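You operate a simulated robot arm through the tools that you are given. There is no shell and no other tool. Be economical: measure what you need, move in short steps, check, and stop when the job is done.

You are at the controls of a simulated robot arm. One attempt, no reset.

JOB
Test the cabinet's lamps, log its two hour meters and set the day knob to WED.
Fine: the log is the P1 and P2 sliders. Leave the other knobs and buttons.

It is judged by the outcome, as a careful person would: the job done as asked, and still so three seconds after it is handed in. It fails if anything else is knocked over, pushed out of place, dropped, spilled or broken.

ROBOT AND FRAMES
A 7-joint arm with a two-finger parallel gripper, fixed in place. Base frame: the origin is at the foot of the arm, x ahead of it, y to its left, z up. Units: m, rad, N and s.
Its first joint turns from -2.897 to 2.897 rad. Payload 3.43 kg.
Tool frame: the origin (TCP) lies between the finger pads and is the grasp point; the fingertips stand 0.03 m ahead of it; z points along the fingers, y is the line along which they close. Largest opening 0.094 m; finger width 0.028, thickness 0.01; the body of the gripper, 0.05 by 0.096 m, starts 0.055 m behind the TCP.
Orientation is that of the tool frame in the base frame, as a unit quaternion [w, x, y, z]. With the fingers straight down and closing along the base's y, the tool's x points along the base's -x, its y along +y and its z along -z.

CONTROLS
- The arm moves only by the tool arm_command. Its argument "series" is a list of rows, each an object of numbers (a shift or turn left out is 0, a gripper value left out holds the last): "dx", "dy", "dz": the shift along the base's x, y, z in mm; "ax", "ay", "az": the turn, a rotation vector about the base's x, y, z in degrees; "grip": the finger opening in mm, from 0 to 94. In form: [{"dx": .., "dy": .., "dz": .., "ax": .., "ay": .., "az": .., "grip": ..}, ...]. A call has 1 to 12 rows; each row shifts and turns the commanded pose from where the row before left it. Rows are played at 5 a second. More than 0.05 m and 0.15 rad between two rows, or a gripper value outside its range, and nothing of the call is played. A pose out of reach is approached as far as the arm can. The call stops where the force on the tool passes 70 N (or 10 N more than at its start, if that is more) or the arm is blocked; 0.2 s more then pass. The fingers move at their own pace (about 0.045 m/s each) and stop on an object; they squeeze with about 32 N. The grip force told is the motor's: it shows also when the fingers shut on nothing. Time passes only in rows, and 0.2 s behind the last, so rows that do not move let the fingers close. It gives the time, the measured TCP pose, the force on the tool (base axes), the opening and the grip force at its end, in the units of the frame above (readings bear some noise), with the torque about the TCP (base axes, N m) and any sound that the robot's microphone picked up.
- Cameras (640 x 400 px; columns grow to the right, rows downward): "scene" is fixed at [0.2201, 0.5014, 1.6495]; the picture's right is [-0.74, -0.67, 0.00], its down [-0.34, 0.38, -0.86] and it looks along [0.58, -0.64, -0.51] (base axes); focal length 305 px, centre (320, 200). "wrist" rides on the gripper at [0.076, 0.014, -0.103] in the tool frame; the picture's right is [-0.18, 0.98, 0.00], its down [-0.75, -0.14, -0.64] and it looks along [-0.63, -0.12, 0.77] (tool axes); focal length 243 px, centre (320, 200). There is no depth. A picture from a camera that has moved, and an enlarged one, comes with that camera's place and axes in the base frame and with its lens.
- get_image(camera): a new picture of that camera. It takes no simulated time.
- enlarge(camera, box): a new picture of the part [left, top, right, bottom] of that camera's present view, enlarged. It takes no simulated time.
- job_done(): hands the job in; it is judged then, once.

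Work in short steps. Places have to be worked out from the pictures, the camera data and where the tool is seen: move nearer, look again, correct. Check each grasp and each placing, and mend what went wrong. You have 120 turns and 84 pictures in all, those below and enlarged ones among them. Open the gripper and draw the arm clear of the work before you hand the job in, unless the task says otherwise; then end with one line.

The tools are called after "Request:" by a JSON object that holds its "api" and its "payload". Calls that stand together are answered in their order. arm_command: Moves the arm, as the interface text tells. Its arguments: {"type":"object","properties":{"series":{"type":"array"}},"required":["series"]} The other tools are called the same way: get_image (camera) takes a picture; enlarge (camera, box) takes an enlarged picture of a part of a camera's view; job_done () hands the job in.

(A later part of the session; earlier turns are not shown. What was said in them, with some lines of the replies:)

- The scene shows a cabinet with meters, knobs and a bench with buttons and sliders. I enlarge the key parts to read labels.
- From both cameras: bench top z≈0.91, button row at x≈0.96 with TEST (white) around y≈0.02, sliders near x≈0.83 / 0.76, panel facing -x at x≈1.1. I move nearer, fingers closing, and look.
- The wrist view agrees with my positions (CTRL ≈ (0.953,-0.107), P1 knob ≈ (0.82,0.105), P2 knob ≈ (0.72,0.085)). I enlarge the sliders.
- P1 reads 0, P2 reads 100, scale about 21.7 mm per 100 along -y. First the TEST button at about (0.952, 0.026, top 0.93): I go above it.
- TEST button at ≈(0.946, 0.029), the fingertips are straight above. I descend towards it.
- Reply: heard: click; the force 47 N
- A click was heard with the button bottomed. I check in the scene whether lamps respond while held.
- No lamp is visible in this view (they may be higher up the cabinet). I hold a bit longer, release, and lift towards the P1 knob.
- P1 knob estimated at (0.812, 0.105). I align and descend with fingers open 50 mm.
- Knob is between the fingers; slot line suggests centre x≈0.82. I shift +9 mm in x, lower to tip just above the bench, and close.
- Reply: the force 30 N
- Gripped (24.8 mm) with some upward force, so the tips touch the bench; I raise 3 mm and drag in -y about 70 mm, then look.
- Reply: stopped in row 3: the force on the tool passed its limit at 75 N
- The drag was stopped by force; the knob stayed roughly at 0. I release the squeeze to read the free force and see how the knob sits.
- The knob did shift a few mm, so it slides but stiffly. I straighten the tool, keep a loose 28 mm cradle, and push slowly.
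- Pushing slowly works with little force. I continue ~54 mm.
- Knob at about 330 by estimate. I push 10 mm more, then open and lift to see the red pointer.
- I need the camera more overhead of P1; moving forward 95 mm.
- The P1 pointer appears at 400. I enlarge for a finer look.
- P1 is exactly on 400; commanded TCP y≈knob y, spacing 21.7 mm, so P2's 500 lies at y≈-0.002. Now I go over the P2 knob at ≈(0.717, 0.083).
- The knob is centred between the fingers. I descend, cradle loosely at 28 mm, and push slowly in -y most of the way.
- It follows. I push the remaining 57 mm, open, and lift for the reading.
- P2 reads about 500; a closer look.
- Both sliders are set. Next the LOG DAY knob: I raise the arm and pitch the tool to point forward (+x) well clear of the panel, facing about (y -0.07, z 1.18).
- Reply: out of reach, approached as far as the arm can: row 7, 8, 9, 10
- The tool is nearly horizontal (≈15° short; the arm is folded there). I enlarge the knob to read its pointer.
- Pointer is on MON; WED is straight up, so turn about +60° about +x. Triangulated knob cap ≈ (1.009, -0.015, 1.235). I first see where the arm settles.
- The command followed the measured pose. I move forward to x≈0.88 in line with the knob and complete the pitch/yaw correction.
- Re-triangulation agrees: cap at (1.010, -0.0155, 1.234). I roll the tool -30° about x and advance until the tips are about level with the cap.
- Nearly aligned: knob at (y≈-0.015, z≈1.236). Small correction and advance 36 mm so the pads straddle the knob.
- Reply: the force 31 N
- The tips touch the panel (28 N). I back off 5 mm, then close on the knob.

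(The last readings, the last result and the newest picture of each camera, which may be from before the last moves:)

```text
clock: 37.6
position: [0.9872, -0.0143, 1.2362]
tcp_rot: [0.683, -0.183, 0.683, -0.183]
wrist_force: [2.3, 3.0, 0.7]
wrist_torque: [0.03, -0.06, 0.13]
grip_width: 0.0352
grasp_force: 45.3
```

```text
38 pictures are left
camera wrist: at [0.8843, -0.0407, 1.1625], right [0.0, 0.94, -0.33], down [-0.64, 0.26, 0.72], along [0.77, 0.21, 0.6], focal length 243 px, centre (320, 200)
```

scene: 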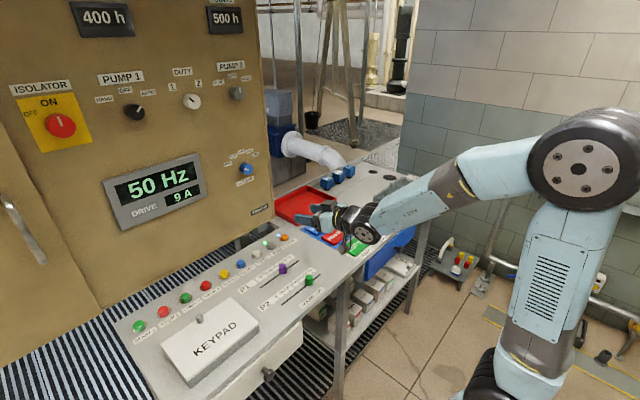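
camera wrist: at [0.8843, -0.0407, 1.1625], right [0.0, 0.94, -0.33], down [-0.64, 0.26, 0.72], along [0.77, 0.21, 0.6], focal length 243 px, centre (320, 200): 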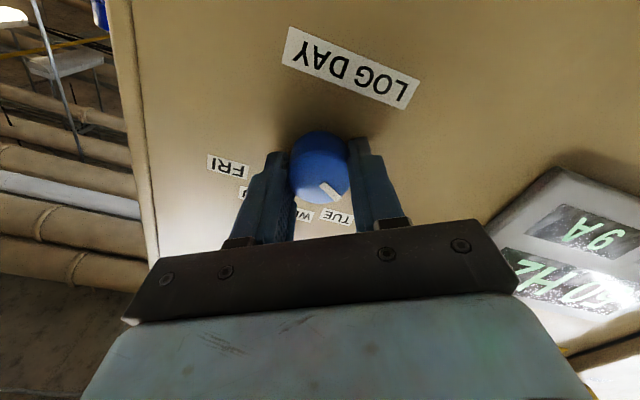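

Gripped at 35 mm with small side forces. I turn 30° first about +x, slowly, and check.

Request:
{"api": "arm_command", "payload": {"series": [{"ax": 4}, {"ax": 4}, {"ax": 4}, {"ax": 4}, {"ax": 4}, {"ax": 5}, {"ax": 5}, {}]}}

Request:
{"api": "enlarge", "payload": {"camera": "wrist", "box": [240, 80, 400, 230]}}

Request:
{"api": "enlarge", "payload": {"camera": "scene", "box": [200, 130, 296, 190]}}

```text
clock: 39.4
position: [0.9862, -0.0139, 1.236]
tcp_rot: [0.707, -0.001, 0.707, 0.001]
wrist_force: [39.3, -1.7, 30.2]
wrist_torque: [-0.02, -0.95, 0.02]
grip_width: 0.0353
grasp_force: 45.1
```

```text
2.67 times, centred on (320, 155) of wrist
camera zoom: at [0.8842, -0.0011, 1.1593], right [0.0, 0.98, 0.18], down [-0.64, -0.14, 0.75], along [0.77, -0.12, 0.63], focal length 647 px, centre (320, 320)
```

zoom: 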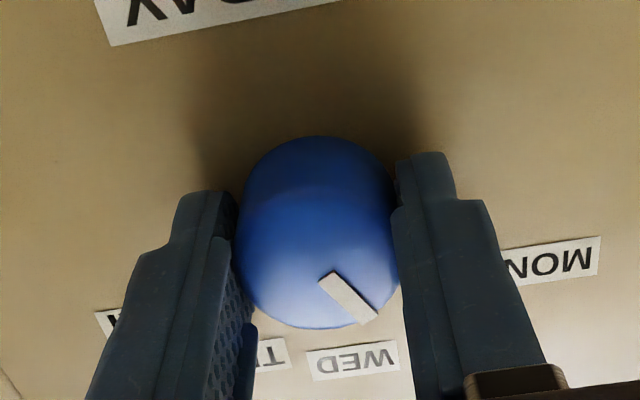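

```text
6.67 times, centred on (248, 160) of scene
camera zoom: at [0.2201, 0.5014, 1.6495], right [-0.74, -0.67, 0.0], down [-0.34, 0.38, -0.86], along [0.58, -0.64, -0.51], focal length 2034 px, centre (800, 467)
```

zoom: 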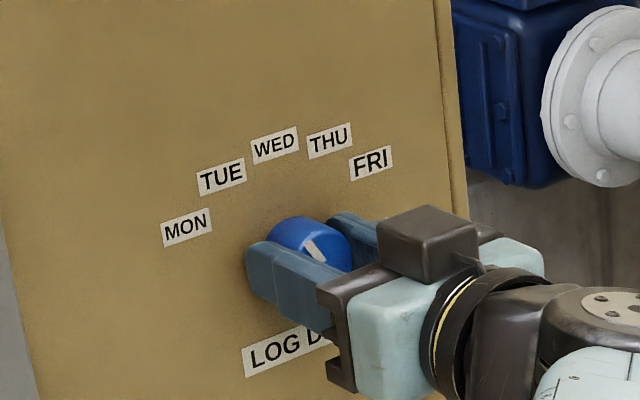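

The knob turns with the gripper (now near TUE). I relax the side load slightly and turn on.

Request:
{"api": "arm_command", "payload": {"series": [{"dx": 1, "dz": 1}, {"ax": 4}, {"ax": 4}, {"ax": 4}, {"ax": 4}, {"ax": 4}, {"ax": 4}, {"ax": 4}, {}]}}

Request:
{"api": "enlarge", "payload": {"camera": "wrist", "box": [240, 80, 400, 230]}}

Request:
{"api": "enlarge", "payload": {"camera": "scene", "box": [200, 130, 296, 190]}}

```text
clock: 41.4
position: [0.9861, -0.0155, 1.2363]
tcp_rot: [0.685, 0.171, 0.687, 0.172]
wrist_force: [-6.2, 2.8, -4.7]
wrist_torque: [0.08, 0.17, 0.14]
grip_width: 0.0355
grasp_force: 44.9
```

```text
2.67 times, centred on (320, 155) of wrist
camera zoom: at [0.884, 0.0326, 1.1752], right [0.0, 0.78, 0.62], down [-0.64, -0.48, 0.6], along [0.77, -0.4, 0.5], focal length 647 px, centre (320, 320)
```

zoom: 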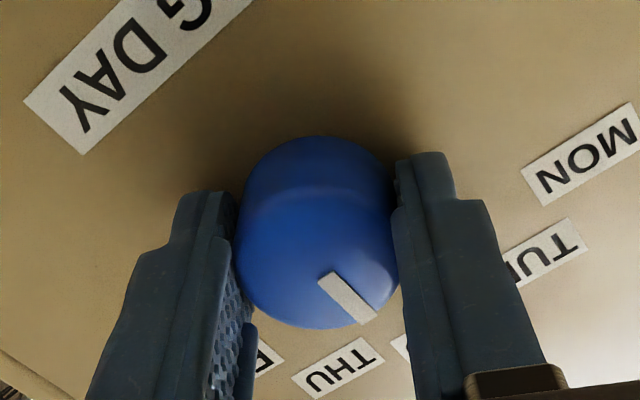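

```text
6.67 times, centred on (248, 160) of scene
camera zoom: at [0.2201, 0.5014, 1.6495], right [-0.74, -0.67, 0.0], down [-0.34, 0.38, -0.86], along [0.58, -0.64, -0.51], focal length 2034 px, centre (800, 467)
```

zoom: 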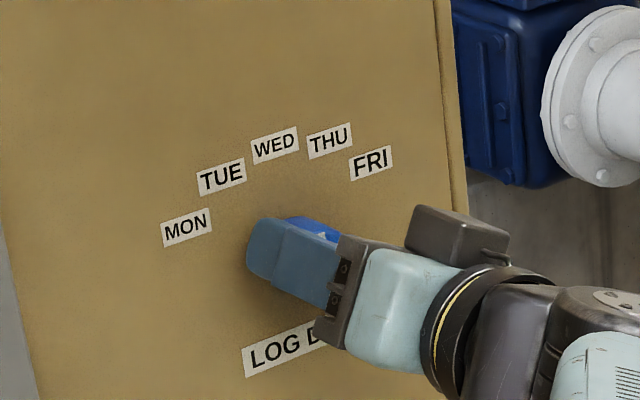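

By projection the pointer is about 3° short of straight up. I add 3°, then release and back off to read it.

Request:
{"api": "arm_command", "payload": {"series": [{"ax": 3}, {}, {"grip": 60}, {}, {}, {"dx": -30}, {"dx": -40}, {"ax": -8}, {"ax": -8}, {"ax": -8}, {"ax": -8}, {}]}}

Request:
{"api": "enlarge", "payload": {"camera": "wrist", "box": [240, 40, 400, 160]}}

Request:
{"api": "enlarge", "payload": {"camera": "scene", "box": [200, 130, 296, 190]}}

```text
clock: 44.0
position: [0.9162, -0.0165, 1.235]
tcp_rot: [0.707, -0.007, 0.707, -0.007]
wrist_force: [0.2, 0.6, -0.3]
wrist_torque: [-0.02, 0.0, 0.02]
grip_width: 0.0599
grasp_force: 0.0
```

```text
3.33 times, centred on (320, 100) of wrist
camera zoom: at [0.8147, -0.0034, 1.1592], right [0.0, 0.99, 0.16], down [-0.64, -0.13, 0.76], along [0.77, -0.11, 0.63], focal length 809 px, centre (320, 533)
```

zoom: 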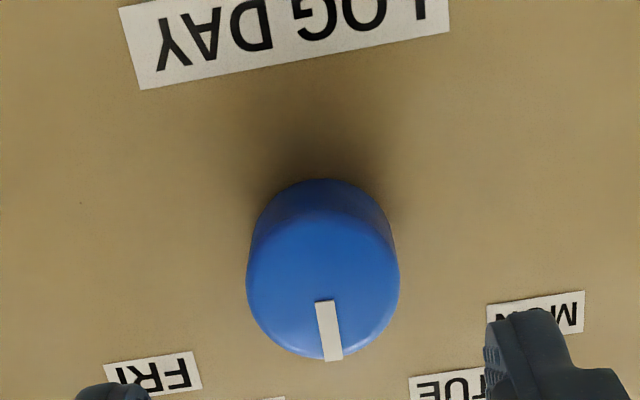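

```text
6.67 times, centred on (248, 160) of scene
camera zoom: at [0.2201, 0.5014, 1.6495], right [-0.74, -0.67, 0.0], down [-0.34, 0.38, -0.86], along [0.58, -0.64, -0.51], focal length 2034 px, centre (800, 467)
```

zoom: 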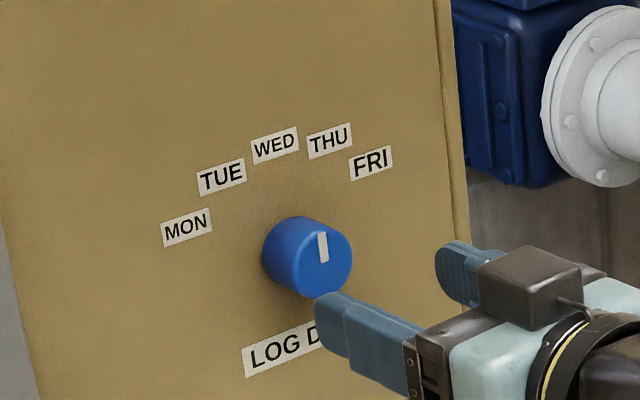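

The pointer looks straight up. I retract for a full view of the dial labels, and of the bench.

Request:
{"api": "arm_command", "payload": {"series": [{"dx": -30}, {"dx": -40}, {"dx": -30}, {}]}}

Request:
{"api": "enlarge", "payload": {"camera": "wrist", "box": [250, 70, 390, 175]}}

Request:
{"api": "get_image", "payload": {"camera": "scene"}}

```text
clock: 45.0
position: [0.8172, -0.0138, 1.2353]
tcp_rot: [0.707, -0.006, 0.707, -0.006]
wrist_force: [0.9, 0.4, -0.3]
wrist_torque: [0.03, 0.05, 0.04]
grip_width: 0.0602
grasp_force: 0.0
```

```text
3.81 times, centred on (320, 122) of wrist
camera zoom: at [0.7155, -0.0029, 1.1587], right [0.0, 0.99, 0.17], down [-0.64, -0.13, 0.76], along [0.77, -0.11, 0.63], focal length 924 px, centre (320, 495)
```

zoom: 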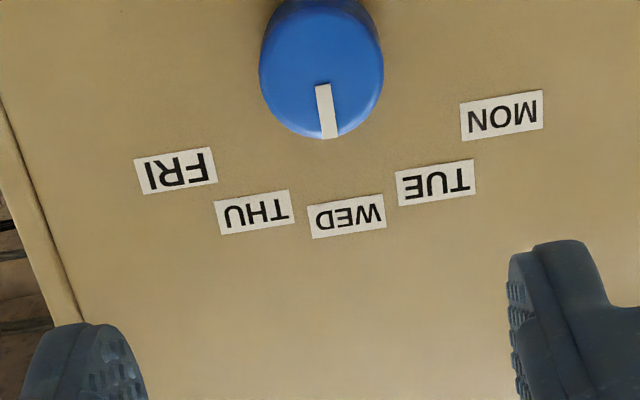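

```text
30 pictures are left
```

scene: 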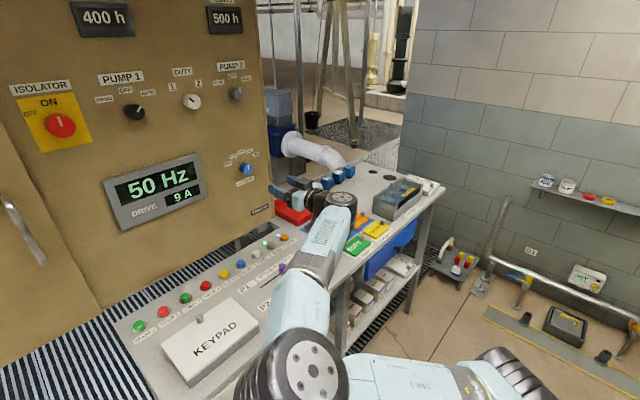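

Pointer is at WED (straight up, within ~1°). I raise the arm to clear the work and use the wrist camera to confirm the hour-meter labels and any lamps on the upper cabinet.

Request:
{"api": "arm_command", "payload": {"series": [{"dx": -20, "dz": 30}, {"dx": -20, "dz": 35}, {"dx": -20, "dz": 35}, {"dx": -20, "dz": 35}, {"dz": 40}, {"dz": 40}, {}]}}

Request:
{"api": "get_image", "payload": {"camera": "wrist"}}

Request:
{"api": "get_image", "payload": {"camera": "scene"}}

```text
clock: 46.6
position: [0.7359, -0.0144, 1.4503]
tcp_rot: [0.707, -0.007, 0.707, -0.007]
wrist_force: [-0.4, -0.3, 0.1]
wrist_torque: [0.0, 0.01, 0.02]
grip_width: 0.0599
grasp_force: 0.0
```

```text
29 pictures are left
camera wrist: at [0.6349, -0.0021, 1.3744], right [0.0, 0.99, 0.17], down [-0.64, -0.13, 0.76], along [0.77, -0.11, 0.63], focal length 243 px, centre (320, 200)
```

wrist: 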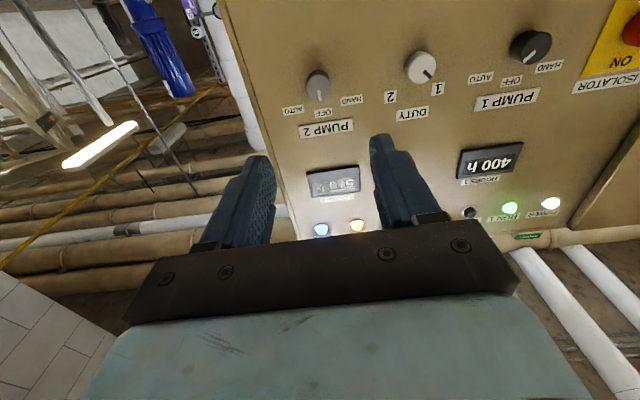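

```text
28 pictures are left
```

scene: 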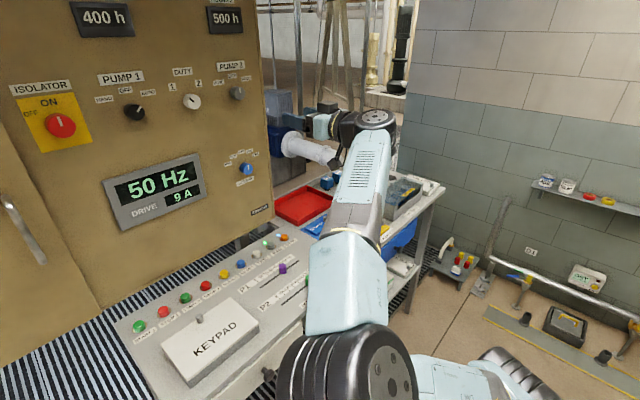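

Request:
{"api": "enlarge", "payload": {"camera": "wrist", "box": [440, 130, 600, 250]}}

Request:
{"api": "enlarge", "payload": {"camera": "wrist", "box": [280, 150, 440, 250]}}

Request:
{"api": "enlarge", "payload": {"camera": "scene", "box": [120, 140, 344, 330]}}

```text
3.33 times, centred on (520, 190) of wrist
camera zoom: at [0.6349, -0.0021, 1.3744], right [0.0, 0.99, 0.17], down [-0.64, -0.13, 0.76], along [0.77, -0.11, 0.63], focal length 809 px, centre (-347, 233)
```

zoom: 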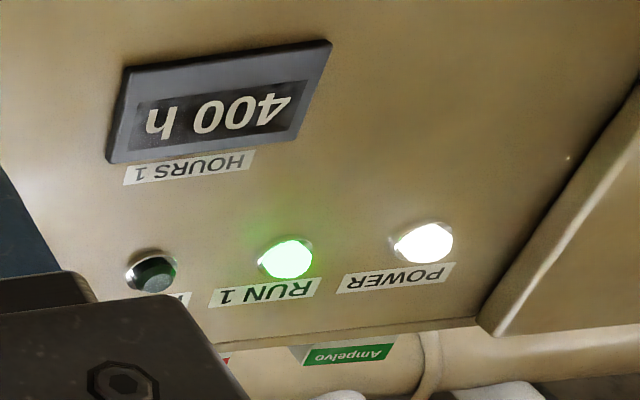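

```text
4.00 times, centred on (360, 200) of wrist
camera zoom: at [0.6349, -0.0021, 1.3744], right [0.0, 0.99, 0.17], down [-0.64, -0.13, 0.76], along [0.77, -0.11, 0.63], focal length 970 px, centre (160, 200)
```

zoom: 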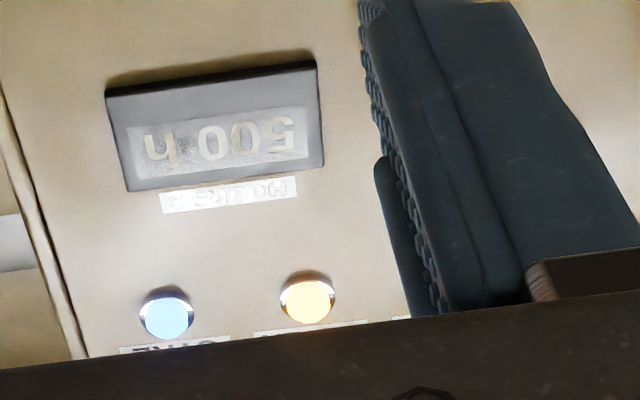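

```text
2.11 times, centred on (232, 235) of scene
camera zoom: at [0.2201, 0.5014, 1.6495], right [-0.74, -0.67, 0.0], down [-0.34, 0.38, -0.86], along [0.58, -0.64, -0.51], focal length 642 px, centre (505, 126)
```

zoom: 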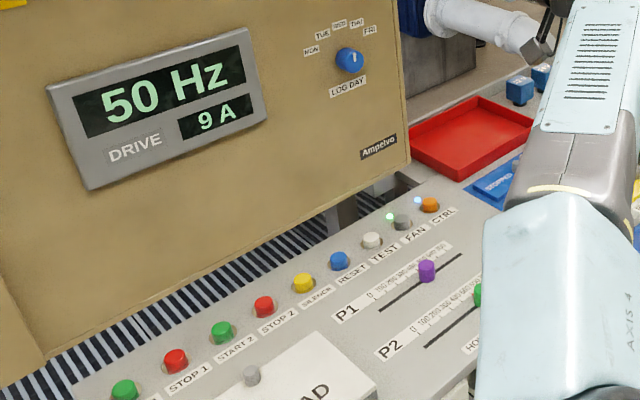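

HOURS 1 = 400 and HOURS 2 = 500 confirmed. One check of the lamp labels by moving up and left slightly.

Request:
{"api": "arm_command", "payload": {"series": [{"dz": 40, "dy": 20}, {"dz": 40, "dy": 30}, {"dz": 40, "dy": 30}, {"dz": 30, "dy": 20}, {}]}}

Request:
{"api": "get_image", "payload": {"camera": "wrist"}}

Request:
{"api": "enlarge", "payload": {"camera": "wrist", "box": [240, 60, 480, 210]}}

```text
clock: 47.8
position: [0.7373, 0.0849, 1.604]
tcp_rot: [0.707, -0.008, 0.707, -0.006]
wrist_force: [0.0, -0.4, 0.5]
wrist_torque: [0.03, 0.01, -0.03]
grip_width: 0.06
grasp_force: 0.1
```

```text
24 pictures are left
camera wrist: at [0.6352, 0.0977, 1.5271], right [0.0, 0.99, 0.17], down [-0.64, -0.13, 0.76], along [0.77, -0.11, 0.63], focal length 243 px, centre (320, 200)
```

wrist: 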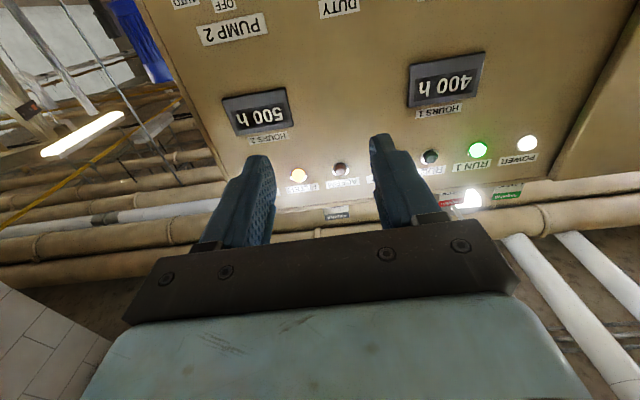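

```text
2.67 times, centred on (360, 135) of wrist
camera zoom: at [0.6352, 0.0977, 1.5271], right [0.0, 0.99, 0.17], down [-0.64, -0.13, 0.76], along [0.77, -0.11, 0.63], focal length 647 px, centre (213, 373)
```

zoom: 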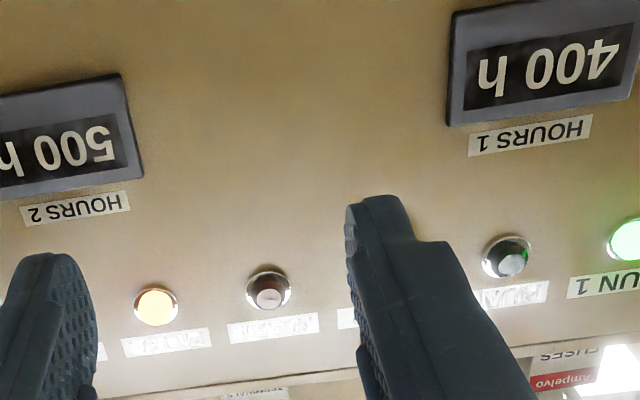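

The lamps are back to their normal state after the test. P1 is on 400, P2 on 500 and the day knob on WED, with the gripper open and clear, so I hand in.

Request:
{"api": "job_done", "payload": {}}

```text
The job is handed in.
```

I pressed TEST until it clicked, set P1 to 400 and P2 to 500 to match the meters, and turned the day knob to WED; the lamps were out of view during the press, so I never saw them light.
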